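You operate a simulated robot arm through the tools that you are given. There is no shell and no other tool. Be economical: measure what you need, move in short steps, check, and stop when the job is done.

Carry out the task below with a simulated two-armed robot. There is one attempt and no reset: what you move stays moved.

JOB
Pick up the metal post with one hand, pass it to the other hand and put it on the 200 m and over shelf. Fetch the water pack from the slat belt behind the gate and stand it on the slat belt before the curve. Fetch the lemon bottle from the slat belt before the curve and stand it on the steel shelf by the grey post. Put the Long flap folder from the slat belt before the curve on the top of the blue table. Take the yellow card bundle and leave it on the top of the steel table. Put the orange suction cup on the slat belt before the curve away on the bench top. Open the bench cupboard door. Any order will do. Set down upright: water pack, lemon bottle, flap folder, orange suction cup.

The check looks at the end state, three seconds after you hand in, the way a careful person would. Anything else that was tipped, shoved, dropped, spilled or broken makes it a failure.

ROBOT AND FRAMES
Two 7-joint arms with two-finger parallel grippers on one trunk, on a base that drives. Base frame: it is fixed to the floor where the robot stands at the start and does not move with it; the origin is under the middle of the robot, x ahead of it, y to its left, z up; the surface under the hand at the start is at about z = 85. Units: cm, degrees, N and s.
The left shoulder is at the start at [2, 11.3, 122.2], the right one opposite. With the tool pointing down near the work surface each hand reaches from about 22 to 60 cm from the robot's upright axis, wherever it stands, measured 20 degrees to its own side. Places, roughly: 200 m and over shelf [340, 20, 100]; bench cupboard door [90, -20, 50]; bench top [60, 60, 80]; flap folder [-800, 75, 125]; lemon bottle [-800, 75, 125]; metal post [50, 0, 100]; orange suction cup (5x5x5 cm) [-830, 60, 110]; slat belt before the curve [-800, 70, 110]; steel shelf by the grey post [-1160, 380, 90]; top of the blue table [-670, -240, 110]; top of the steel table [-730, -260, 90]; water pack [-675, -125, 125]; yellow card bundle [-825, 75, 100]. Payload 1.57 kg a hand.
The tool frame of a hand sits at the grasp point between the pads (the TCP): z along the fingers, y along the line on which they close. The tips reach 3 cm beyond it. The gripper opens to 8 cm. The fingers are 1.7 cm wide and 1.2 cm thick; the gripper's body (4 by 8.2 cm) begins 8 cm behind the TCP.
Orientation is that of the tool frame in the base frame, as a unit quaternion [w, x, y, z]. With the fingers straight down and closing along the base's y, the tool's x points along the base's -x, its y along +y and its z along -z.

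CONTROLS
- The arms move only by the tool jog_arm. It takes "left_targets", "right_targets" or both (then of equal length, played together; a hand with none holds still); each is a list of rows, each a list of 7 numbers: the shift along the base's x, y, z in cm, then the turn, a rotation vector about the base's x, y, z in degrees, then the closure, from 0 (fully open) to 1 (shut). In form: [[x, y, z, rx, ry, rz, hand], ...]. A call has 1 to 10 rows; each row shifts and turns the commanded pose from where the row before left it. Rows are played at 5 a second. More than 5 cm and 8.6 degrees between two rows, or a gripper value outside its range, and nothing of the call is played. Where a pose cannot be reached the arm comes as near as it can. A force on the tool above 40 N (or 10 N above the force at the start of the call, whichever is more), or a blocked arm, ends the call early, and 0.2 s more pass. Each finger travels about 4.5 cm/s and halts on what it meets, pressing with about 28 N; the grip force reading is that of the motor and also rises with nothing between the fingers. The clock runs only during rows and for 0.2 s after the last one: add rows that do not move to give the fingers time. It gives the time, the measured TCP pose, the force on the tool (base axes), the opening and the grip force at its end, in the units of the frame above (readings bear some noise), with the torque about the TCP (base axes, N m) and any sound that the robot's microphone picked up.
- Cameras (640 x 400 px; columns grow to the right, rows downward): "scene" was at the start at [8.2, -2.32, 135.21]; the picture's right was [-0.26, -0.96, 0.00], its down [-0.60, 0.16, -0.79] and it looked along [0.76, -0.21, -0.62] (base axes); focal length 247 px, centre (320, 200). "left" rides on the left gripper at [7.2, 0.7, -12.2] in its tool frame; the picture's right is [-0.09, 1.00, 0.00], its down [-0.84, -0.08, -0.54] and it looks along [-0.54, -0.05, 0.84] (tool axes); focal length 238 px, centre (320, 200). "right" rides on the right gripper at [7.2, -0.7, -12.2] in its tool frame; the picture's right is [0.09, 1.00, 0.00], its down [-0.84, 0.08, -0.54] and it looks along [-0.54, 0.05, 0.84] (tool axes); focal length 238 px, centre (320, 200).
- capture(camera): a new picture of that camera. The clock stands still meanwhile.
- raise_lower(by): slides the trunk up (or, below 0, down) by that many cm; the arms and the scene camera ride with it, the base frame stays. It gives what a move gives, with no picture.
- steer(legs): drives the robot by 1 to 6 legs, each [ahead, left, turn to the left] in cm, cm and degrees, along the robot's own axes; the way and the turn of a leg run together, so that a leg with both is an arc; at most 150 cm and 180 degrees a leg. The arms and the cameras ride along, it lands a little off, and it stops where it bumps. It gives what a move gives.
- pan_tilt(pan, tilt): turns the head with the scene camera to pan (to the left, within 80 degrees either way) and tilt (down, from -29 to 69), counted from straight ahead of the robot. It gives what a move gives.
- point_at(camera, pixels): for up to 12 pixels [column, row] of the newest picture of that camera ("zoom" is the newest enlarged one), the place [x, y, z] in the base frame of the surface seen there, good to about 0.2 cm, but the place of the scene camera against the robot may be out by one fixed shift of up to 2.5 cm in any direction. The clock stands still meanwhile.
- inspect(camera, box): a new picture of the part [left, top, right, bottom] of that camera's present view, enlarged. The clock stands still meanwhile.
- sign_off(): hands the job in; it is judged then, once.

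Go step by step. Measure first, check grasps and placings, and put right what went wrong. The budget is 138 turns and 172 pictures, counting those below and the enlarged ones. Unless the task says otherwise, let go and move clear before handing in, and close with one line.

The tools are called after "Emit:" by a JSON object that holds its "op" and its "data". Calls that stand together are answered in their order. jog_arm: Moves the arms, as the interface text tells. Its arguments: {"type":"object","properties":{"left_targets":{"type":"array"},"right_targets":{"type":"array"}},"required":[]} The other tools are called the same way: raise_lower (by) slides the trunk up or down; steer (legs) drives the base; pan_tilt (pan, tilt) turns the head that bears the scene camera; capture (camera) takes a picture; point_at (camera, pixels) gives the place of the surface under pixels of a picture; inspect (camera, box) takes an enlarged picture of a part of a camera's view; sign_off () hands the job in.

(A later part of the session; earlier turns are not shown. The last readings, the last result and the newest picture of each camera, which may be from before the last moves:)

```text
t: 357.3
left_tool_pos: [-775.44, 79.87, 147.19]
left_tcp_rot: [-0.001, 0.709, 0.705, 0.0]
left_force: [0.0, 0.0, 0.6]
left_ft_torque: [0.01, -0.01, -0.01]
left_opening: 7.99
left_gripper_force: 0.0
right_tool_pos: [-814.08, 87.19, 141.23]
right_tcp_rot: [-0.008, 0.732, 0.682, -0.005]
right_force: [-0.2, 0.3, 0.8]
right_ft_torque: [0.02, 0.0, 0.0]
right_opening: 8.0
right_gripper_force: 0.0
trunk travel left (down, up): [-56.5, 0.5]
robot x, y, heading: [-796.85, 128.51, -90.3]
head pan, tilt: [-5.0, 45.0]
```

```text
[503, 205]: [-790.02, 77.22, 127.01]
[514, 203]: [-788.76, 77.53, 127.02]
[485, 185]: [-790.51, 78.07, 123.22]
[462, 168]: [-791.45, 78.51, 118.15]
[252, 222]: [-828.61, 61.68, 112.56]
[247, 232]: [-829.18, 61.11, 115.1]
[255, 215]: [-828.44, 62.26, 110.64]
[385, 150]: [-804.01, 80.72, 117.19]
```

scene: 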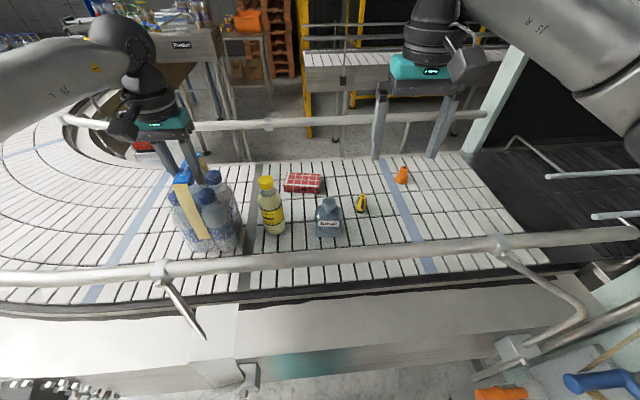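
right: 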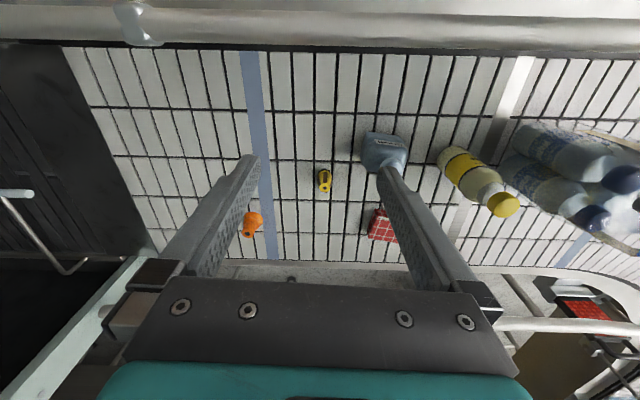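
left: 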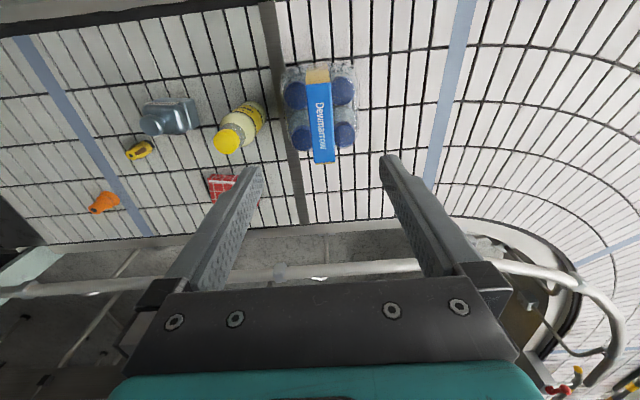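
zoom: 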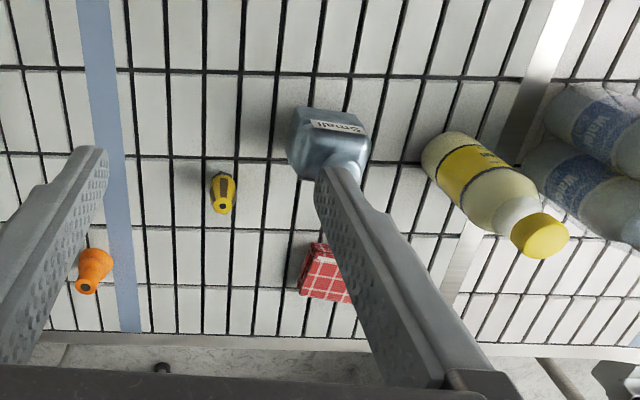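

Lemon bottle: cap centre (-789.4, 77.2), top z=127. I move the left hand over it and partway down, then check.

Emit:
{"op": "jog_arm", "data": {"left_targets": [[-3.5, -0.7, 0, 0, 0, 0, 0], [-3.5, -0.7, 0, 0, 0, 0, 0], [-3.5, -0.7, 0, 0, 0, 0, 0], [-3.5, -0.7, 0, 0, 0, 0, 0], [0, 0, -3, 0, 0, 0, 0], [0, 0, -3, 0, 0, 0, 0], [0, 0, -3, 0, 0, 0, 0], [0, 0, -3, 0, 0, 0, 0], [0, 0, -2.5, 0, 0, 0, 0], [0, 0, 0, 0, 0, 0, 0]]}}

Emit:
{"op": "capture", "data": {"camera": "left"}}

```text
t: 359.5
left_tool_pos: [-789.33, 77.28, 132.81]
left_tcp_rot: [0.001, 0.709, 0.706, -0.002]
left_force: [-0.5, -0.5, 0.1]
left_ft_torque: [-0.01, 0.03, 0.01]
left_opening: 8.01
left_gripper_force: 0.0
right_tool_pos: [-813.9, 87.08, 141.14]
right_tcp_rot: [-0.009, 0.731, 0.682, -0.004]
right_force: [0.3, 0.4, -0.3]
right_ft_torque: [0.02, 0.01, 0.0]
right_opening: 8.01
right_gripper_force: 0.0
trunk travel left (down, up): [-56.5, 0.5]
robot x, y, heading: [-796.26, 128.51, -89.9]
head pan, tilt: [-5.0, 45.0]
```

```text
60 pictures are left
```

left: 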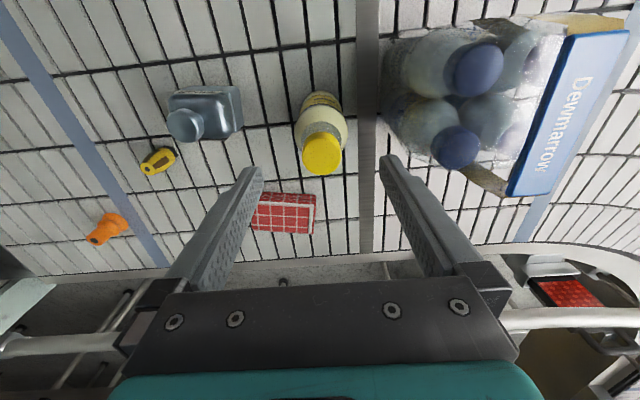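

The cap (321,155) is centred between the fingers. I go down to z=120.5 and close.

Emit:
{"op": "jog_arm", "data": {"left_targets": [[0, 0, -3, 0, 0, 0, 0], [0, 0, -3, 0, 0, 0, 0], [0, 0, -3, 0, 0, 0, 0], [0, 0, -2, 0, 0, 0, 0], [0, 0, -1.3, 0, 0, 0, 0], [0, 0, 0, 0, 0, 0, 0.3], [0, 0, 0, 0, 0, 0, 0.6], [0, 0, 0, 0, 0, 0, 1], [0, 0, 0, 0, 0, 0, 1], [0, 0, 0, 0, 0, 0, 1]]}}

Emit:
{"op": "capture", "data": {"camera": "left"}}

```text
t: 361.7
left_tool_pos: [-789.35, 77.36, 120.43]
left_tcp_rot: [0.001, 0.709, 0.705, 0.0]
left_force: [0.3, 0.3, -0.3]
left_ft_torque: [-0.02, -0.01, -0.01]
left_opening: 5.49
left_gripper_force: 28.0
right_tool_pos: [-814.01, 87.07, 141.21]
right_tcp_rot: [-0.009, 0.731, 0.682, -0.005]
right_force: [-0.4, -0.4, 0.4]
right_ft_torque: [-0.02, 0.0, -0.02]
right_opening: 8.01
right_gripper_force: 0.0
trunk travel left (down, up): [-56.5, 0.5]
robot x, y, heading: [-796.71, 128.41, -90.0]
head pan, tilt: [-5.0, 45.0]
```

```text
59 pictures are left
```

left: 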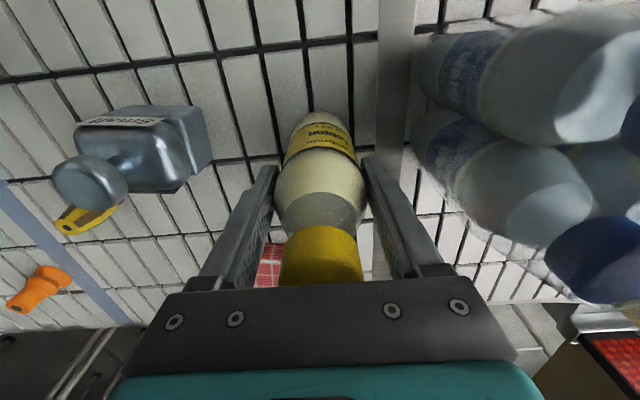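

Bottle gripped (5.5 cm). I lift it clear and draw it back a bit.

Emit:
{"op": "jog_arm", "data": {"left_targets": [[0, 0, 1.5, 0, 0, 0, 1], [0, 0, 3, 0, 0, 0, 1], [0, 0, 3, 0, 0, 0, 1], [0, 0, 3, 0, 0, 0, 1], [0, 0, 3.5, 0, 0, 0, 1], [0, 0, 3.5, 0, 0, 0, 1], [0.5, 2, 3.5, 0, 0, 0, 1], [1, 2.5, 3, 0, 0, 0, 1], [1, 2.5, 3, 0, 0, 0, 1], [1, 2.5, 2, 0, 0, 0, 1]]}}

Emit:
{"op": "steer", "data": {"legs": [[9, -9, 0]]}}

Emit:
{"op": "capture", "data": {"camera": "right"}}

Emit:
{"op": "capture", "data": {"camera": "scene"}}

```text
t: 363.9
left_tool_pos: [-785.9, 86.98, 149.75]
left_tcp_rot: [0.0, 0.709, 0.705, 0.0]
left_force: [0.6, 0.2, -3.0]
left_ft_torque: [0.01, 0.02, 0.0]
left_opening: 5.51
left_gripper_force: 28.4
right_tool_pos: [-813.97, 87.23, 141.15]
right_tcp_rot: [-0.009, 0.731, 0.682, -0.005]
right_force: [-0.4, 0.6, 0.8]
right_ft_torque: [-0.02, 0.01, 0.0]
right_opening: 8.0
right_gripper_force: 0.0
trunk travel left (down, up): [-56.5, 0.5]
robot x, y, heading: [-797.03, 128.55, -90.2]
head pan, tilt: [-5.0, 45.0]
```

```text
t: 365.1
left_tool_pos: [-794.87, 77.95, 149.66]
left_tcp_rot: [0.0, 0.709, 0.706, 0.0]
left_force: [0.5, -0.5, -3.4]
left_ft_torque: [0.04, 0.05, 0.03]
left_opening: 5.47
left_gripper_force: 28.4
right_tool_pos: [-822.9, 78.27, 141.31]
right_tcp_rot: [-0.008, 0.731, 0.683, -0.004]
right_force: [0.6, -0.6, -0.3]
right_ft_torque: [-0.02, -0.03, 0.0]
right_opening: 7.99
right_gripper_force: 0.1
trunk travel left (down, up): [-56.5, 0.5]
robot x, y, heading: [-805.54, 119.89, -89.8]
head pan, tilt: [-5.0, 45.0]
```

```text
58 pictures are left
```

right: 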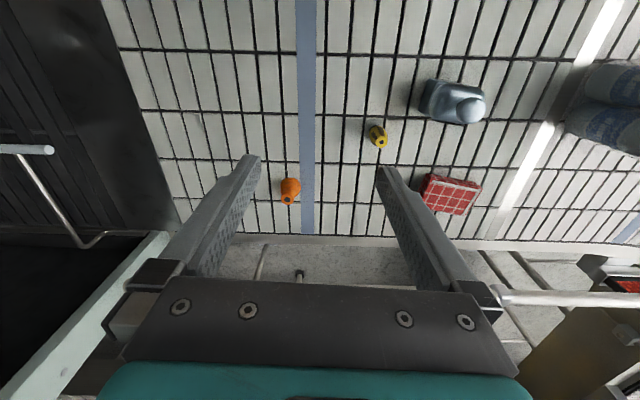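

```text
57 pictures are left
```

scene: 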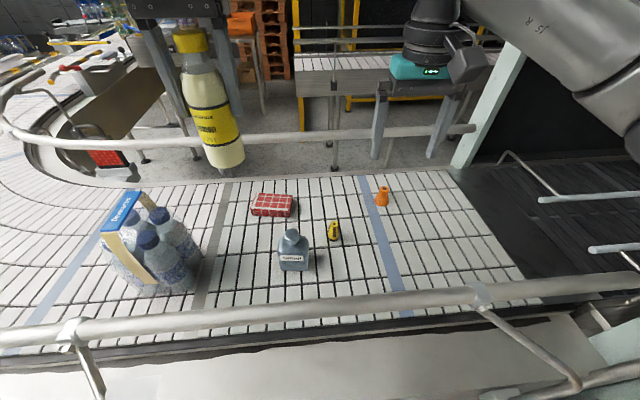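

The orange cup is at the edge of vertical reach, so I tilt the right hand 25° forward while moving to a point above it.

Emit:
{"op": "jog_arm", "data": {"right_targets": [[-1.2, -2.1, -2.6, -5, 0, 0, 0.2], [-1.2, -2.1, -2.6, -5, 0, 0, 0.2], [-1.2, -2.1, -2.6, -5, 0, 0, 0.2], [-1.2, -2.1, -2.6, -5, 0, 0, 0.2], [-1.1, -2.1, -2.6, -5, 0, 0, 0.2], [0, 0, 0, 0, 0, 0, 0.2]]}}

Emit:
{"op": "capture", "data": {"camera": "right"}}

Emit:
{"op": "capture", "data": {"camera": "scene"}}

```text
t: 366.5
left_tool_pos: [-794.81, 77.74, 149.68]
left_tcp_rot: [0.0, 0.708, 0.706, 0.0]
left_force: [0.3, -0.2, -3.1]
left_ft_torque: [-0.01, 0.0, 0.05]
left_opening: 5.55
left_gripper_force: 28.1
right_tool_pos: [-828.77, 67.82, 128.1]
right_tcp_rot: [0.15, 0.715, 0.665, -0.153]
right_force: [0.3, -0.5, -0.3]
right_ft_torque: [0.01, -0.01, -0.03]
right_opening: 6.39
right_gripper_force: 0.0
trunk travel left (down, up): [-56.5, 0.5]
robot x, y, heading: [-805.83, 119.74, -90.0]
head pan, tilt: [-5.0, 45.0]
```

```text
56 pictures are left
```

right: 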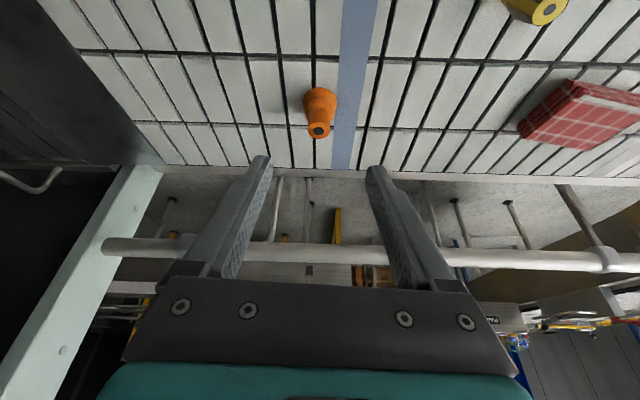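

```text
55 pictures are left
```

scene: 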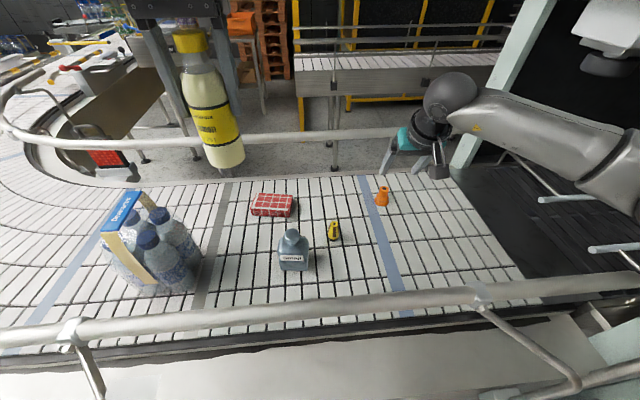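

The cup lines up between the fingers. I measure it once more from here.

Emit:
{"op": "point_at", "data": {"camera": "right", "pixels": [[320, 132], [319, 122], [304, 105], [337, 105], [320, 92], [320, 110]]}}

Emit:
{"op": "inspect", "data": {"camera": "right", "box": [270, 70, 370, 160]}}

```text
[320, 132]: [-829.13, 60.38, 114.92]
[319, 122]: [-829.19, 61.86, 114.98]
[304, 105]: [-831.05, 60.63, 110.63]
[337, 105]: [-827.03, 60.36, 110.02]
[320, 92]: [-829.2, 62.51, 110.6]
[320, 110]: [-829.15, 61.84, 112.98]
```

```text
4.44 times, centred on (320, 115) of right
```

zoom: 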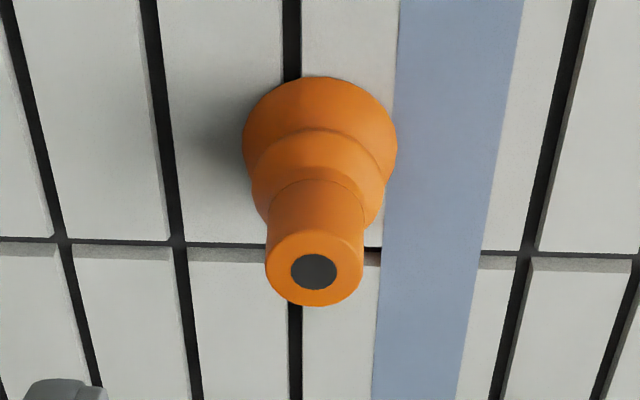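

Cup axis is (-829.2, 60.9), z 110–115. I go in along the tilted fingers and close.

Emit:
{"op": "jog_arm", "data": {"right_targets": [[-0.1, -1.4, -3, 0, 0, 0, 0.2], [-0.1, -1.4, -3, 0, 0, 0, 0.2], [-0.1, -1.4, -3, 0, 0, 0, 0.2], [-0.1, -1.4, -3, 0, 0, 0, 0.2], [0, -1.3, -2.7, 0, 0, 0, 0.2], [0, 0, 0, 0, 0, 0, 0.2], [0, 0, 0, 0, 0, 0, 0.6], [0, 0, 0, 0, 0, 0, 1], [0, 0, 0, 0, 0, 0, 1], [0, 0, 0, 0, 0, 0, 1]]}}

Emit:
{"op": "capture", "data": {"camera": "right"}}

```text
t: 368.7
left_tool_pos: [-794.91, 77.93, 149.63]
left_tcp_rot: [0.0, 0.708, 0.706, -0.001]
left_force: [0.5, 0.7, -3.4]
left_ft_torque: [0.03, -0.03, 0.01]
left_opening: 5.49
left_gripper_force: 27.8
right_tool_pos: [-829.15, 60.73, 113.51]
right_tcp_rot: [0.149, 0.716, 0.665, -0.152]
right_force: [-0.4, 0.6, 0.6]
right_ft_torque: [-0.02, 0.01, 0.01]
right_opening: 3.54
right_gripper_force: 27.8
trunk travel left (down, up): [-56.5, 0.5]
robot x, y, heading: [-805.75, 120.01, -90.1]
head pan, tilt: [-5.0, 45.0]
```

```text
53 pictures are left
```

right: 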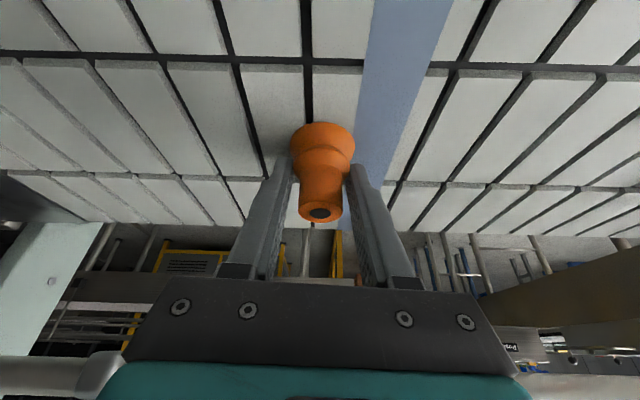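

Cup gripped (3.5 cm). I lift it and back the robot out.

Emit:
{"op": "jog_arm", "data": {"right_targets": [[0, 0, 1.5, 0, 0, 0, 1], [0, 0.5, 3, 0, 0, 0, 1], [0, 1, 3, 0, 0, 0, 1], [0, 1, 3, 0, 0, 0, 1], [0, 1.5, 3, 0, 0, 0, 1], [0.5, 1.5, 3, 0, 0, 0, 1], [1, 1.5, 3, 0, 0, 0, 1], [1, 1.5, 3, 0, 0, 0, 1], [1, 1.5, 3, 0, 0, 0, 1], [1, 1.5, 2, 0, 0, 0, 1]]}}

Emit:
{"op": "capture", "data": {"camera": "right"}}

Emit:
{"op": "steer", "data": {"legs": [[-60, 0, 0]]}}

Emit:
{"op": "pan_tilt", "data": {"pan": -75, "tilt": 15}}

Emit:
{"op": "capture", "data": {"camera": "scene"}}

```text
t: 370.9
left_tool_pos: [-794.78, 77.95, 149.66]
left_tcp_rot: [0.0, 0.709, 0.705, 0.001]
left_force: [-0.8, -1.1, -4.1]
left_ft_torque: [-0.01, 0.01, 0.01]
left_opening: 5.5
left_gripper_force: 27.9
right_tool_pos: [-824.42, 72.46, 140.96]
right_tcp_rot: [0.149, 0.716, 0.665, -0.153]
right_force: [-0.1, 0.4, -0.3]
right_ft_torque: [0.01, 0.01, 0.0]
right_opening: 3.47
right_gripper_force: 28.1
trunk travel left (down, up): [-56.5, 0.5]
robot x, y, heading: [-805.78, 119.72, -89.9]
head pan, tilt: [-5.0, 45.0]
```

```text
52 pictures are left
```

right: 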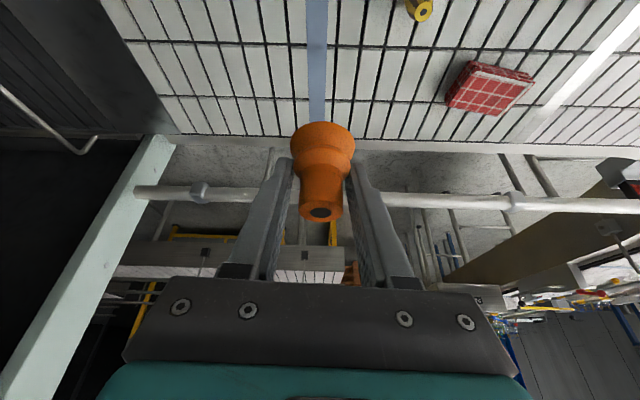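

```text
t: 374.3
left_tool_pos: [-794.82, 137.42, 149.63]
left_tcp_rot: [0.001, 0.706, 0.709, 0.0]
left_force: [0.1, 0.2, -3.2]
left_ft_torque: [0.0, -0.02, -0.01]
left_opening: 5.47
left_gripper_force: 28.0
right_tool_pos: [-824.43, 131.76, 140.93]
right_tcp_rot: [0.15, 0.714, 0.667, -0.152]
right_force: [0.0, -0.1, -0.9]
right_ft_torque: [0.0, 0.01, -0.01]
right_opening: 3.32
right_gripper_force: 28.2
trunk travel left (down, up): [-56.5, 0.5]
robot x, y, heading: [-805.81, 179.03, -90.0]
head pan, tilt: [-5.0, 45.0]
```

```text
t: 375.7
left_tool_pos: [-794.67, 137.19, 149.62]
left_tcp_rot: [-0.001, 0.706, 0.709, 0.0]
left_force: [0.5, -0.6, -3.0]
left_ft_torque: [0.03, 0.01, -0.02]
left_opening: 5.52
left_gripper_force: 28.6
right_tool_pos: [-824.25, 131.6, 140.95]
right_tcp_rot: [0.15, 0.713, 0.668, -0.151]
right_force: [0.1, 0.0, -1.0]
right_ft_torque: [0.01, 0.02, 0.0]
right_opening: 3.24
right_gripper_force: 28.1
trunk travel left (down, up): [-56.5, 0.5]
robot x, y, heading: [-806.16, 178.89, -89.8]
head pan, tilt: [-75.0, 15.0]
```

```text
51 pictures are left
```

scene: 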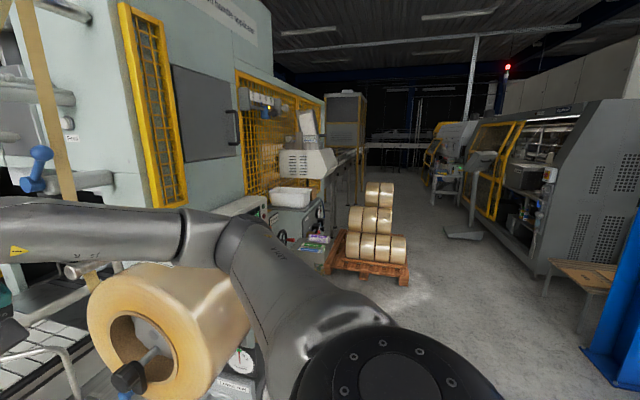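

Both items are held. I measure the floor layout toward the steel shelf, and check that the cup isn't slipping, as the opening shrank slightly.

Emit:
{"op": "point_at", "data": {"camera": "scene", "pixels": [[335, 270], [405, 285], [410, 270], [470, 235], [440, 200], [545, 290], [590, 345], [490, 215], [570, 265], [600, 200], [540, 255], [620, 385]]}}

Emit:
{"op": "capture", "data": {"camera": "right"}}

Emit:
{"op": "inspect", "data": {"camera": "scene", "box": [380, 20, 640, 220]}}

```text
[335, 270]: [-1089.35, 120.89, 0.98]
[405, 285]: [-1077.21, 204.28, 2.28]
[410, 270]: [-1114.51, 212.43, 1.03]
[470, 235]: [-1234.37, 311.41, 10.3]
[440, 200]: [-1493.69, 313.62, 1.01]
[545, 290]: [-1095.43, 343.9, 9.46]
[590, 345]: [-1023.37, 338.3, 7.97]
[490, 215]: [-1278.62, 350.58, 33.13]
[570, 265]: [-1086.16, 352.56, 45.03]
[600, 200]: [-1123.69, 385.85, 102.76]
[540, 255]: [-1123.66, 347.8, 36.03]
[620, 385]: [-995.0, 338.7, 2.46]
```

```text
50 pictures are left
```

right: 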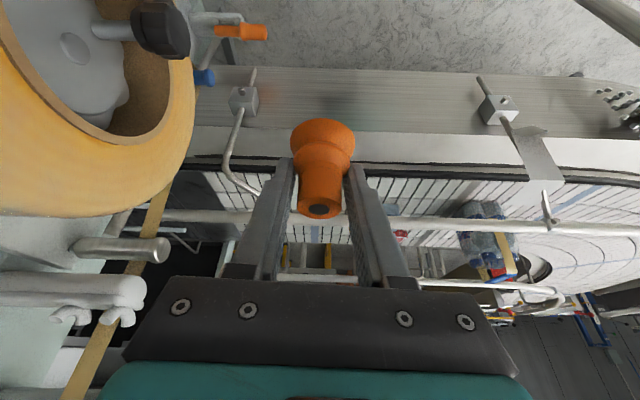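

```text
2.00 times, centred on (510, 120) of scene
```

zoom: 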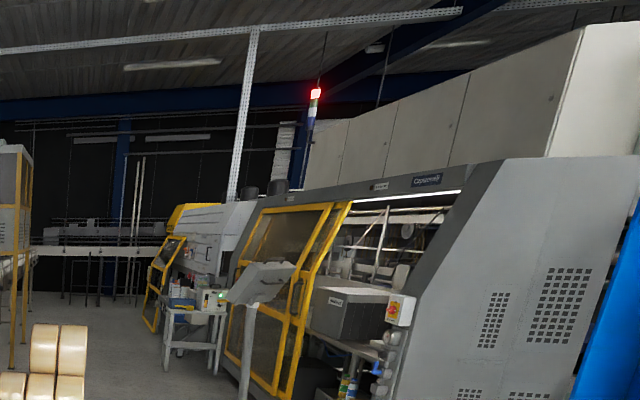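

The cup is steady in the grip. The shelf lies near the large machine at (-1160,380). I back up, turn to face west, and look again.

Emit:
{"op": "steer", "data": {"legs": [[-33, 0, 0], [0, 0, -90]]}}

Emit:
{"op": "pan_tilt", "data": {"pan": -20, "tilt": 18}}

Emit:
{"op": "capture", "data": {"camera": "scene"}}

```text
t: 381.7
left_tool_pos: [-847.96, 201.74, 149.7]
left_tcp_rot: [0.0, 1.0, -0.009, 0.0]
left_force: [0.6, 0.0, -2.5]
left_ft_torque: [0.01, -0.03, 0.0]
left_opening: 5.5
left_gripper_force: 28.6
right_tool_pos: [-853.07, 231.32, 140.89]
right_tcp_rot: [-0.003, 0.976, -0.042, -0.213]
right_force: [-0.1, -0.5, -0.7]
right_ft_torque: [0.03, 0.01, -0.01]
right_opening: 2.99
right_gripper_force: 28.4
trunk travel left (down, up): [-56.5, 0.5]
robot x, y, heading: [-806.0, 212.19, 179.1]
head pan, tilt: [-75.0, 15.0]
```

```text
t: 383.0
left_tool_pos: [-847.97, 201.67, 149.62]
left_tcp_rot: [0.0, 1.0, -0.009, 0.0]
left_force: [-0.2, -0.2, -2.4]
left_ft_torque: [-0.01, -0.01, -0.02]
left_opening: 5.48
left_gripper_force: 28.4
right_tool_pos: [-853.01, 231.33, 140.96]
right_tcp_rot: [-0.004, 0.976, -0.042, -0.212]
right_force: [-0.2, -0.1, -0.6]
right_ft_torque: [0.04, -0.01, -0.03]
right_opening: 2.9
right_gripper_force: 27.9
trunk travel left (down, up): [-56.5, 0.5]
robot x, y, heading: [-806.26, 211.84, 179.2]
head pan, tilt: [-20.0, 18.0]
```

```text
48 pictures are left
```

scene: 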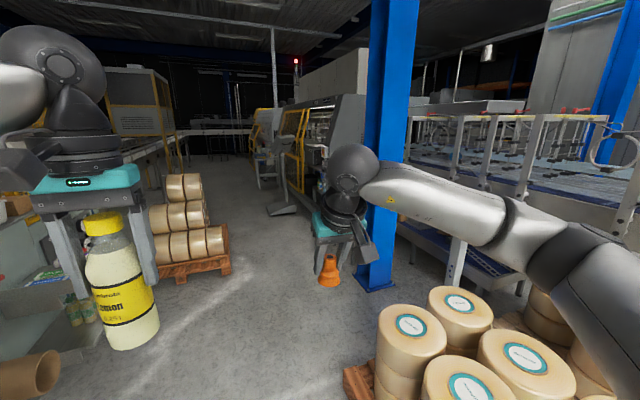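

The right opening keeps shrinking (3.5→2.9 cm), so the cup may be creeping out. I check it closely.

Emit:
{"op": "capture", "data": {"camera": "right"}}

Emit:
{"op": "inspect", "data": {"camera": "scene", "box": [270, 180, 400, 300]}}

Emit:
{"op": "point_at", "data": {"camera": "scene", "pixels": [[330, 258], [330, 280], [160, 265], [228, 265], [370, 288], [350, 380], [415, 320], [285, 210], [330, 110], [335, 130], [340, 145], [120, 330]]}}

```text
47 pictures are left
```

right: 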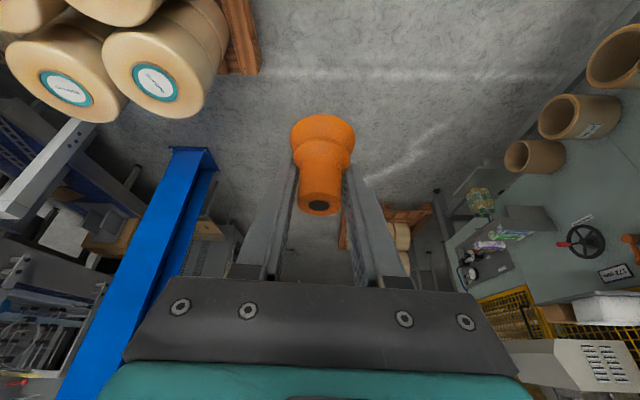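

```text
3.33 times, centred on (335, 240) of scene
```

zoom: 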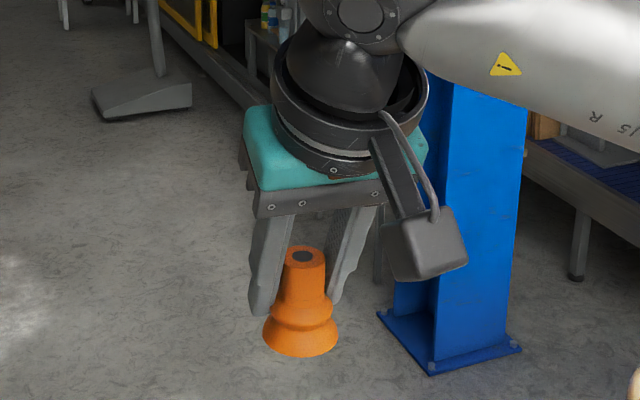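

```text
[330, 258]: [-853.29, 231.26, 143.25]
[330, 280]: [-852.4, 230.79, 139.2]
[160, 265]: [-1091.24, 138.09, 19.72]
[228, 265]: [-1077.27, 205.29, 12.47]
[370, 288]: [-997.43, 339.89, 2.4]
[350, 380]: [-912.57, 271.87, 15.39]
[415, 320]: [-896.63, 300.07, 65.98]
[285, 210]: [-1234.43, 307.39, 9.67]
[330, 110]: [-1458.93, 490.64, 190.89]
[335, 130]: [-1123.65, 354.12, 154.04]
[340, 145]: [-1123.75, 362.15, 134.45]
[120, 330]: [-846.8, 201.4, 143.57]
```

The cup is sinking from the bellows to its cylindrical neck, where it should hold; I'll keep monitoring. I drive to the machine bay and turn to face +y.

Emit:
{"op": "steer", "data": {"legs": [[148, 0, 0], [118, -55, 0], [70, 0, 0], [0, 0, -89]]}}

Emit:
{"op": "pan_tilt", "data": {"pan": 0, "tilt": 30}}

Emit:
{"op": "capture", "data": {"camera": "scene"}}

Emit:
{"op": "capture", "data": {"camera": "right"}}

```text
t: 403.6
left_tool_pos: [-1150.66, 313.78, 149.67]
left_tcp_rot: [0.0, 0.707, -0.707, 0.0]
left_force: [-0.2, 0.0, -2.6]
left_ft_torque: [-0.02, -0.03, 0.0]
left_opening: 5.46
left_gripper_force: 28.1
right_tool_pos: [-1120.8, 319.29, 140.88]
right_tcp_rot: [0.152, -0.667, 0.714, 0.151]
right_force: [-0.4, -0.2, -0.1]
right_ft_torque: [0.0, 0.0, 0.01]
right_opening: 2.35
right_gripper_force: 27.9
trunk travel left (down, up): [-56.5, 0.5]
robot x, y, heading: [-1139.54, 272.11, 90.2]
head pan, tilt: [-20.0, 18.0]
```

```text
t: 404.4
left_tool_pos: [-1150.41, 313.82, 149.64]
left_tcp_rot: [0.0, -0.707, 0.707, 0.0]
left_force: [-0.6, -0.4, -2.6]
left_ft_torque: [-0.01, -0.02, 0.01]
left_opening: 5.47
left_gripper_force: 28.4
right_tool_pos: [-1120.88, 319.19, 140.97]
right_tcp_rot: [0.151, -0.667, 0.714, 0.149]
right_force: [-0.1, 1.0, 0.5]
right_ft_torque: [-0.01, 0.0, 0.03]
right_opening: 2.35
right_gripper_force: 28.2
trunk travel left (down, up): [-56.5, 0.5]
robot x, y, heading: [-1139.6, 271.64, 90.4]
head pan, tilt: [0.0, 30.0]
```

```text
45 pictures are left
```

scene: 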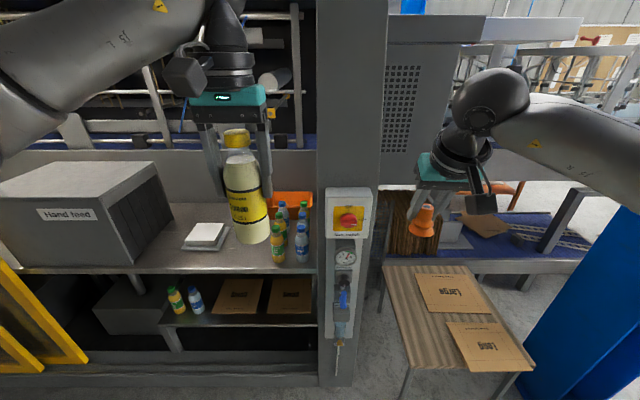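

```text
44 pictures are left
```

right: 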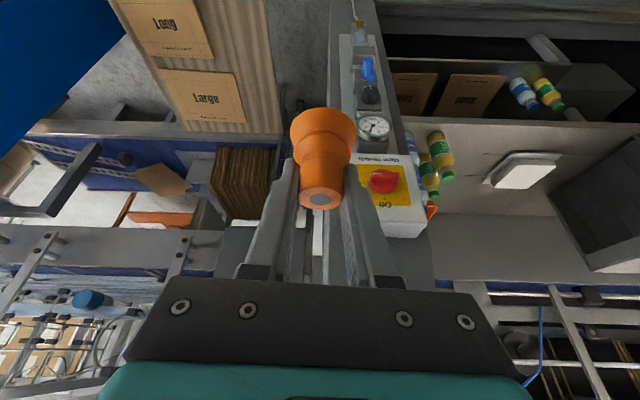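

The cup is now steady at 2.35 cm on its neck. The shelf surface with small bottles is at (230,255), beside the grey post at (350,200). I measure.

Emit:
{"op": "point_at", "data": {"camera": "scene", "pixels": [[170, 255], [230, 255], [260, 262], [205, 235], [280, 245], [303, 250], [250, 268], [250, 320], [345, 230], [60, 230], [300, 268], [180, 215]]}}

Emit:
{"op": "inspect", "data": {"camera": "scene", "box": [120, 150, 380, 330]}}

```text
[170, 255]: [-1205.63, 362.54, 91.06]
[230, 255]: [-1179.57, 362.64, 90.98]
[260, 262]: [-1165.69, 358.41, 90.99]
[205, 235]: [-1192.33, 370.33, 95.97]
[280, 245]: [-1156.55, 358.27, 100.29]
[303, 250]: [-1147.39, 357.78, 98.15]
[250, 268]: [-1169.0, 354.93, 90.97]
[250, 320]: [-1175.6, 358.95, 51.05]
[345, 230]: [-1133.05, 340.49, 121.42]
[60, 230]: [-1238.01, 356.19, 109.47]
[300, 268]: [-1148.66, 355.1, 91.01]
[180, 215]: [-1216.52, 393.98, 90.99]
```

```text
2.22 times, centred on (250, 240) of scene
```

zoom: 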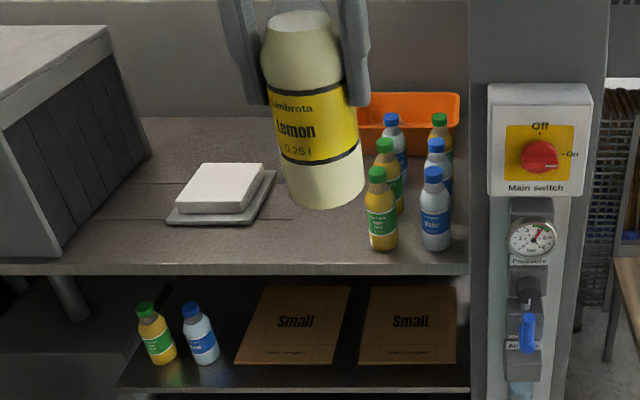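

The shelf surface is z≈90, and the gap between the white pad and the small bottles is centred near (-1168.5, 362). I pull the right hand in, lower the trunk 15 cm and move in.

Emit:
{"op": "jog_arm", "data": {"right_targets": [[0.3, -4, 0, 0, 0, 0, 1], [0.3, -4, 0, 0, 0, 0, 1], [0.3, -4, 0, 0, 0, 0, 1], [0.3, -4, 0, 0, 0, 0, 1], [0.3, -4, 0, 0, 0, 0, 1], [0, -2, 0, 0, 0, 0, 1], [0, 0, 0, 0, 0, 0, 1]]}}

Emit:
{"op": "raise_lower", "data": {"by": -15}}

Emit:
{"op": "steer", "data": {"legs": [[10, 20, 0], [23, 0, 0]]}}

Emit:
{"op": "capture", "data": {"camera": "scene"}}

Emit:
{"op": "capture", "data": {"camera": "left"}}

```text
t: 406.0
left_tool_pos: [-1150.51, 313.71, 149.68]
left_tcp_rot: [-0.001, 0.707, -0.707, 0.0]
left_force: [0.3, -0.1, -3.1]
left_ft_torque: [-0.02, 0.01, 0.0]
left_opening: 5.47
left_gripper_force: 28.1
right_tool_pos: [-1118.75, 302.1, 143.72]
right_tcp_rot: [0.151, -0.667, 0.715, 0.148]
right_force: [0.3, 0.1, -0.8]
right_ft_torque: [0.01, 0.01, 0.0]
right_opening: 2.34
right_gripper_force: 27.6
right hand out of reach, approached as far as the arm can: row 4, 5, 6
trunk travel left (down, up): [-56.5, 0.5]
robot x, y, heading: [-1139.64, 271.58, 90.1]
head pan, tilt: [0.0, 30.0]
```

```text
t: 407.7
left_tool_pos: [-1150.33, 313.77, 134.51]
left_tcp_rot: [0.0, -0.707, 0.707, 0.0]
left_force: [0.7, -0.3, -2.0]
left_ft_torque: [0.0, 0.03, -0.01]
left_opening: 5.44
left_gripper_force: 28.2
right_tool_pos: [-1118.76, 302.18, 128.64]
right_tcp_rot: [0.15, -0.667, 0.715, 0.148]
right_force: [0.2, 0.6, 0.3]
right_ft_torque: [-0.01, 0.0, 0.0]
right_opening: 2.34
right_gripper_force: 28.3
trunk travel left (down, up): [-41.5, 15.5]
robot x, y, heading: [-1139.67, 271.77, 90.1]
head pan, tilt: [0.0, 30.0]
```

```text
t: 410.8
left_tool_pos: [-1170.91, 346.68, 134.71]
left_tcp_rot: [0.0, 0.711, -0.704, 0.0]
left_force: [0.4, 0.0, -3.1]
left_ft_torque: [0.0, -0.01, 0.02]
left_opening: 5.46
left_gripper_force: 27.9
right_tool_pos: [-1139.14, 335.54, 128.73]
right_tcp_rot: [0.149, -0.67, 0.711, 0.149]
right_force: [0.3, 0.3, -0.6]
right_ft_torque: [-0.01, -0.01, -0.03]
right_opening: 2.36
right_gripper_force: 27.8
trunk travel left (down, up): [-41.5, 15.5]
robot x, y, heading: [-1159.41, 304.92, 90.4]
head pan, tilt: [0.0, 30.0]
```

```text
42 pictures are left
```

scene: 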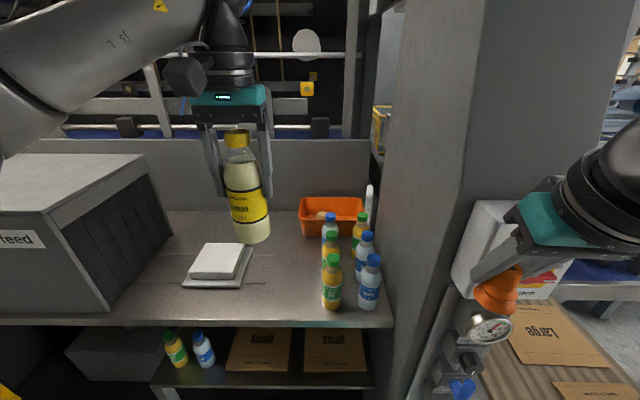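

```text
41 pictures are left
```

left: 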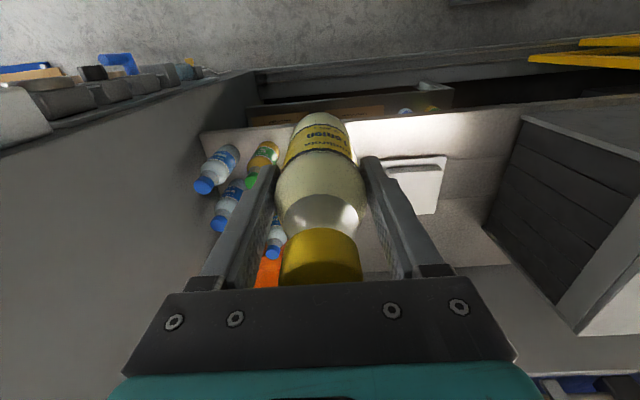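

The small bottles and white pad flank the free spot. I measure from the left camera for exact clearances.

Emit:
{"op": "point_at", "data": {"camera": "left", "pixels": [[355, 135], [400, 135], [385, 168], [420, 212], [270, 148], [258, 165], [226, 155], [370, 122], [445, 160], [440, 150], [250, 180], [375, 140]]}}

Emit:
{"op": "point_at", "data": {"camera": "scene", "pixels": [[290, 300], [240, 287], [325, 295], [280, 260], [331, 280], [249, 250], [185, 280], [290, 320]]}}

```text
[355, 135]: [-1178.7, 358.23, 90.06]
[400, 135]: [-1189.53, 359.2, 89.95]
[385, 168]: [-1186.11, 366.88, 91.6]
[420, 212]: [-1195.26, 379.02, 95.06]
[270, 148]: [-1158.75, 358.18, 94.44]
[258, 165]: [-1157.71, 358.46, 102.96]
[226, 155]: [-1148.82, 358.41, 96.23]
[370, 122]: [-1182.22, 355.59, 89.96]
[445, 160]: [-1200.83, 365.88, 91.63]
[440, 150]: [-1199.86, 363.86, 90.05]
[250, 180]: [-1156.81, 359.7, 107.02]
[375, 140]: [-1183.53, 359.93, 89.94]
```

```text
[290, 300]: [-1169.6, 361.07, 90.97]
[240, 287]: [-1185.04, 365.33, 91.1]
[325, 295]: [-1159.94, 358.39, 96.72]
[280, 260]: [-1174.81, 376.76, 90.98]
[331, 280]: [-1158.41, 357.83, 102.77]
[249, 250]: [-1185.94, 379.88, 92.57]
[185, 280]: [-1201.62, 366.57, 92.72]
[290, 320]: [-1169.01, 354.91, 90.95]
```

Shelf z=90.0; the free width is x -1185…-1160. I bring the bottle to (-1172, 361) and lower to just above the shelf.

Emit:
{"op": "jog_arm", "data": {"left_targets": [[-0.3, 3.6, -1, 0, 0, 0, 1], [-0.3, 3.6, -2, 0, 0, 0, 1], [-0.3, 3.6, -3, 0, 0, 0, 1], [-0.2, 3.5, -3, 0, 0, 0, 1], [0, 0, -4, 0, 0, 0, 1], [0, 0, -4, 0, 0, 0, 1], [0, 0, -4, 0, 0, 0, 1], [0, 0, -4, 0, 0, 0, 1], [0, 0, -4, 0, 0, 0, 1], [0, 0, -3, 0, 0, 0, 1]]}}

Emit:
{"op": "capture", "data": {"camera": "scene"}}

```text
t: 413.0
left_tool_pos: [-1172.12, 360.79, 102.6]
left_tcp_rot: [0.0, 0.71, -0.704, 0.0]
left_force: [0.5, 0.1, -3.2]
left_ft_torque: [-0.02, -0.01, -0.02]
left_opening: 5.46
left_gripper_force: 27.7
right_tool_pos: [-1139.3, 335.45, 128.62]
right_tcp_rot: [0.151, -0.67, 0.711, 0.15]
right_force: [-0.6, -0.4, -0.9]
right_ft_torque: [0.01, -0.01, -0.05]
right_opening: 2.34
right_gripper_force: 28.1
trunk travel left (down, up): [-41.5, 15.5]
robot x, y, heading: [-1159.53, 304.71, 90.6]
head pan, tilt: [0.0, 30.0]
```

```text
40 pictures are left
```

scene: 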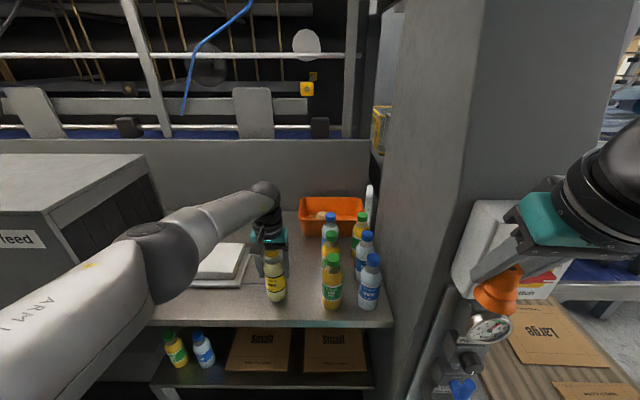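

Position good. I lower the last 2 cm to contact.

Emit:
{"op": "jog_arm", "data": {"left_targets": [[0, 0, -1, 0, 0, 0, 1], [0, 0, -0.6, 0, 0, 0, 1], [0, 0, -0.3, 0, 0, 0, 1], [0, 0, -0.2, 0, 0, 0, 1], [0, 0, -0.15, 0, 0, 0, 1], [0, 0, 0, 0, 0, 0, 1]]}}

```text
t: 414.4
left_tool_pos: [-1172.05, 360.89, 100.55]
left_tcp_rot: [-0.003, 0.71, -0.704, -0.002]
left_force: [-0.5, 2.0, 0.1]
left_ft_torque: [0.06, 0.06, -0.02]
left_opening: 5.46
left_gripper_force: 27.8
right_tool_pos: [-1139.13, 335.43, 128.66]
right_tcp_rot: [0.151, -0.669, 0.712, 0.149]
right_force: [-0.2, 0.4, -0.9]
right_ft_torque: [0.02, 0.02, 0.01]
right_opening: 2.34
right_gripper_force: 28.3
trunk travel left (down, up): [-41.5, 15.5]
robot x, y, heading: [-1159.49, 304.77, 90.9]
head pan, tilt: [0.0, 30.0]
```

The weight is on the shelf (force ≈0). I release and rise straight up, then pull back.

Emit:
{"op": "jog_arm", "data": {"left_targets": [[0, 0, -0.05, 0, 0, 0, 0.8], [0, 0, 0, 0, 0, 0, 0.4], [0, 0, 0, 0, 0, 0, 0], [0, 0, 0, 0, 0, 0, 0], [0, 0, 2.5, 0, 0, 0, 0], [0, 0, 4, 0, 0, 0, 0], [0, 0, 4, 0, 0, 0, 0], [0, 0, 4, 0, 0, 0, 0], [0, 0, 4, 0, 0, 0, 0], [0, 0, 4, 0, 0, 0, 0]]}}

Emit:
{"op": "jog_arm", "data": {"left_targets": [[0, -3, 3, 0, 0, 0, 0], [0, -4, 3, 0, 0, 0, 0], [0, -4, 2, 0, 0, 0, 0], [0, -4, 0, 0, 0, 0, 0], [0, 0, 0, 0, 0, 0, 0]]}}

Emit:
{"op": "capture", "data": {"camera": "scene"}}

Emit:
{"op": "capture", "data": {"camera": "right"}}

```text
t: 416.6
left_tool_pos: [-1172.22, 360.99, 123.11]
left_tcp_rot: [0.0, 0.709, -0.705, 0.0]
left_force: [-0.1, -1.1, -0.2]
left_ft_torque: [0.0, 0.0, -0.01]
left_opening: 8.02
left_gripper_force: 0.1
right_tool_pos: [-1139.12, 335.22, 128.7]
right_tcp_rot: [0.151, -0.67, 0.711, 0.15]
right_force: [-0.1, -0.5, -0.4]
right_ft_torque: [-0.02, 0.0, 0.0]
right_opening: 2.34
right_gripper_force: 28.2
trunk travel left (down, up): [-41.5, 15.5]
robot x, y, heading: [-1159.83, 305.16, 90.3]
head pan, tilt: [0.0, 30.0]
```

```text
t: 417.8
left_tool_pos: [-1172.02, 345.85, 130.66]
left_tcp_rot: [0.0, 0.711, -0.704, -0.001]
left_force: [-0.7, 0.5, -0.4]
left_ft_torque: [0.01, 0.0, -0.02]
left_opening: 8.02
left_gripper_force: 0.1
right_tool_pos: [-1139.13, 335.41, 128.52]
right_tcp_rot: [0.152, -0.67, 0.711, 0.15]
right_force: [-0.1, 1.0, -0.4]
right_ft_torque: [-0.06, 0.0, -0.04]
right_opening: 2.33
right_gripper_force: 28.1
trunk travel left (down, up): [-41.5, 15.5]
robot x, y, heading: [-1159.65, 304.92, 90.6]
head pan, tilt: [0.0, 30.0]
```

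```text
39 pictures are left
```

scene: 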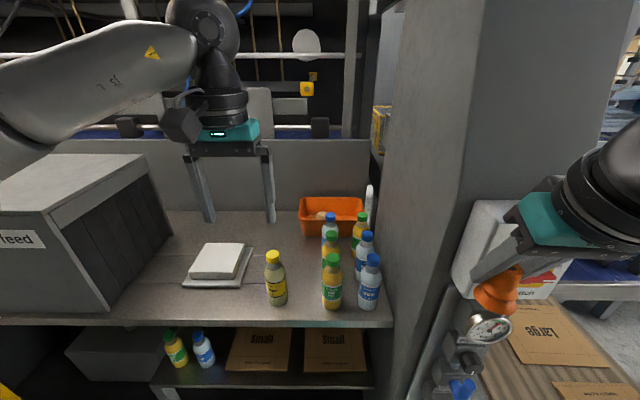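

```text
38 pictures are left
```

right: 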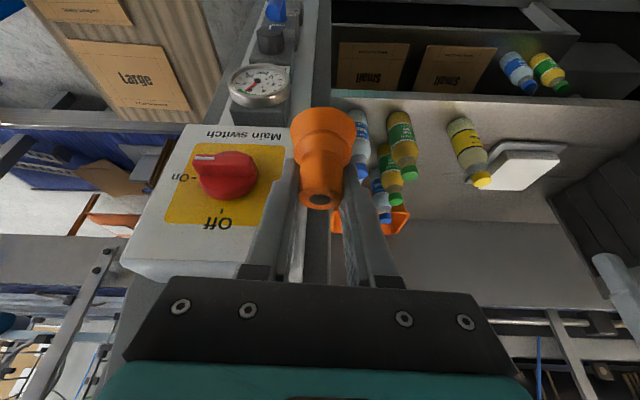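

The lemon bottle stands on the shelf and the cup is stable at 2.34 cm. I back out and start the trip to the bench.

Emit:
{"op": "steer", "data": {"legs": [[-36, 0, 0], [0, 0, -90.6], [84, 0, 0], [118, -55, 0], [150, 0, 0]]}}

Emit:
{"op": "pan_tilt", "data": {"pan": 0, "tilt": 20}}

Emit:
{"op": "capture", "data": {"camera": "scene"}}

```text
t: 441.1
left_tool_pos: [-769.44, 221.94, 130.82]
left_tcp_rot: [0.0, 0.002, 1.0, 0.0]
left_force: [0.3, 0.3, -0.2]
left_ft_torque: [0.0, 0.01, -0.05]
left_opening: 8.01
left_gripper_force: 0.0
right_tool_pos: [-780.34, 189.25, 128.61]
right_tcp_rot: [0.212, 0.037, 0.977, -0.003]
right_force: [-0.2, 0.3, -1.0]
right_ft_torque: [0.0, 0.03, -0.04]
right_opening: 2.31
right_gripper_force: 28.2
trunk travel left (down, up): [-41.5, 15.5]
robot x, y, heading: [-810.51, 210.31, -0.3]
head pan, tilt: [0.0, 30.0]
```

```text
t: 441.8
left_tool_pos: [-769.42, 222.01, 130.71]
left_tcp_rot: [0.0, 0.002, 1.0, 0.0]
left_force: [-0.1, -0.9, -0.7]
left_ft_torque: [-0.04, -0.02, 0.0]
left_opening: 8.01
left_gripper_force: 0.0
right_tool_pos: [-780.39, 189.22, 128.61]
right_tcp_rot: [0.212, 0.036, 0.977, -0.003]
right_force: [0.6, 0.1, -0.8]
right_ft_torque: [-0.03, 0.01, 0.0]
right_opening: 2.32
right_gripper_force: 27.6
trunk travel left (down, up): [-41.5, 15.5]
robot x, y, heading: [-810.37, 209.9, -0.2]
head pan, tilt: [0.0, 20.0]
```

```text
37 pictures are left
```

scene: 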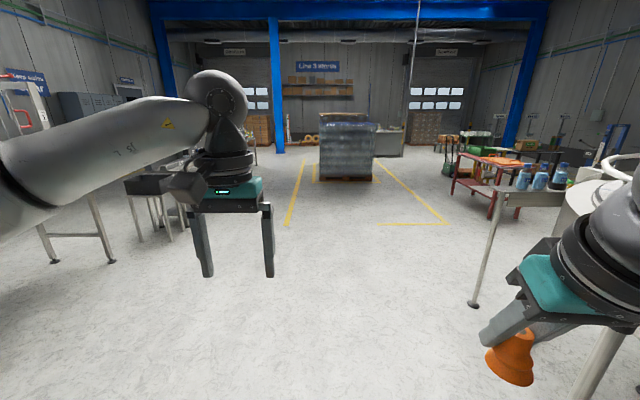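

The way ahead is clear and the bottle pallet is in the far middle. I follow the known lane back.

Emit:
{"op": "steer", "data": {"legs": [[140, -38, 0], [140, 0, 0], [62, -75, 0], [62, -75, 0], [148, 0, 0]]}}

Emit:
{"op": "capture", "data": {"camera": "scene"}}

```text
t: 471.8
left_tool_pos: [-215.07, 50.72, 130.73]
left_tcp_rot: [0.0, -0.028, 1.0, 0.0]
left_force: [-0.3, -0.3, 0.0]
left_ft_torque: [0.03, -0.02, -0.02]
left_opening: 7.98
left_gripper_force: 0.0
right_tool_pos: [-223.65, 17.47, 128.67]
right_tcp_rot: [0.212, 0.006, 0.977, 0.004]
right_force: [-0.1, -0.4, 0.4]
right_ft_torque: [-0.01, 0.0, 0.0]
right_opening: 2.31
right_gripper_force: 27.6
trunk travel left (down, up): [-41.5, 15.5]
robot x, y, heading: [-255.44, 36.58, 3.4]
head pan, tilt: [0.0, 20.0]
```

```text
36 pictures are left
```

scene: 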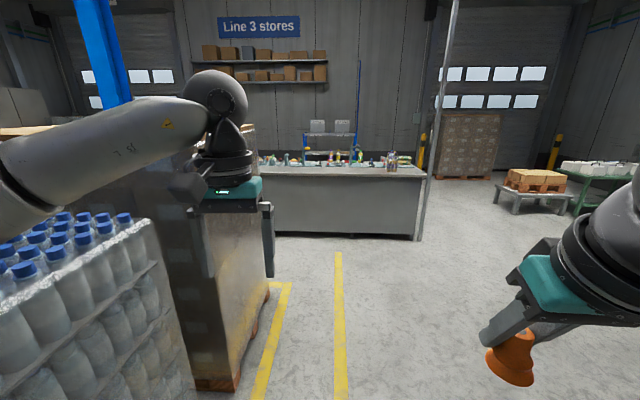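

Robot is at (-255,37), somewhat close to the stacks on the left. I shift right while straightening and drive up to the bench.

Emit:
{"op": "steer", "data": {"legs": [[25, -25, -3.4], [120, 0, 0], [45, 0, 0]]}}

Emit:
{"op": "pan_tilt", "data": {"pan": 10, "tilt": 32}}

Emit:
{"op": "capture", "data": {"camera": "scene"}}

```text
t: 482.1
left_tool_pos: [-22.54, 22.86, 130.66]
left_tcp_rot: [0.001, 0.009, 1.0, 0.001]
left_force: [0.0, -0.4, 0.2]
left_ft_torque: [-0.03, -0.03, 0.01]
left_opening: 8.0
left_gripper_force: 0.1
right_tool_pos: [-33.78, -9.6, 128.68]
right_tcp_rot: [0.212, 0.042, 0.976, -0.003]
right_force: [0.2, -0.5, -0.9]
right_ft_torque: [0.0, 0.0, 0.0]
right_opening: 2.34
right_gripper_force: 27.7
trunk travel left (down, up): [-41.5, 15.5]
robot x, y, heading: [-63.51, 11.61, -0.7]
head pan, tilt: [0.0, 20.0]
```

```text
t: 482.8
left_tool_pos: [-22.6, 22.89, 130.82]
left_tcp_rot: [0.0, 0.009, 1.0, 0.0]
left_force: [-0.1, -0.5, -0.7]
left_ft_torque: [0.02, 0.01, 0.01]
left_opening: 8.0
left_gripper_force: 0.0
right_tool_pos: [-33.92, -9.56, 128.56]
right_tcp_rot: [0.212, 0.042, 0.976, -0.003]
right_force: [-0.9, 0.4, -0.3]
right_ft_torque: [0.03, -0.01, 0.01]
right_opening: 2.33
right_gripper_force: 27.8
trunk travel left (down, up): [-41.5, 15.5]
robot x, y, heading: [-64.02, 11.79, -1.1]
head pan, tilt: [10.0, 32.0]
```

```text
35 pictures are left
```

scene: 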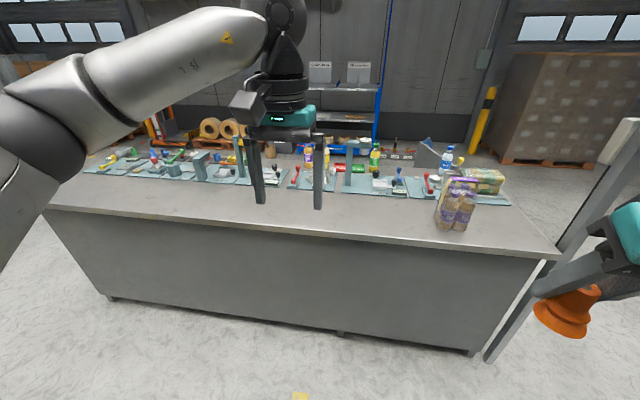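

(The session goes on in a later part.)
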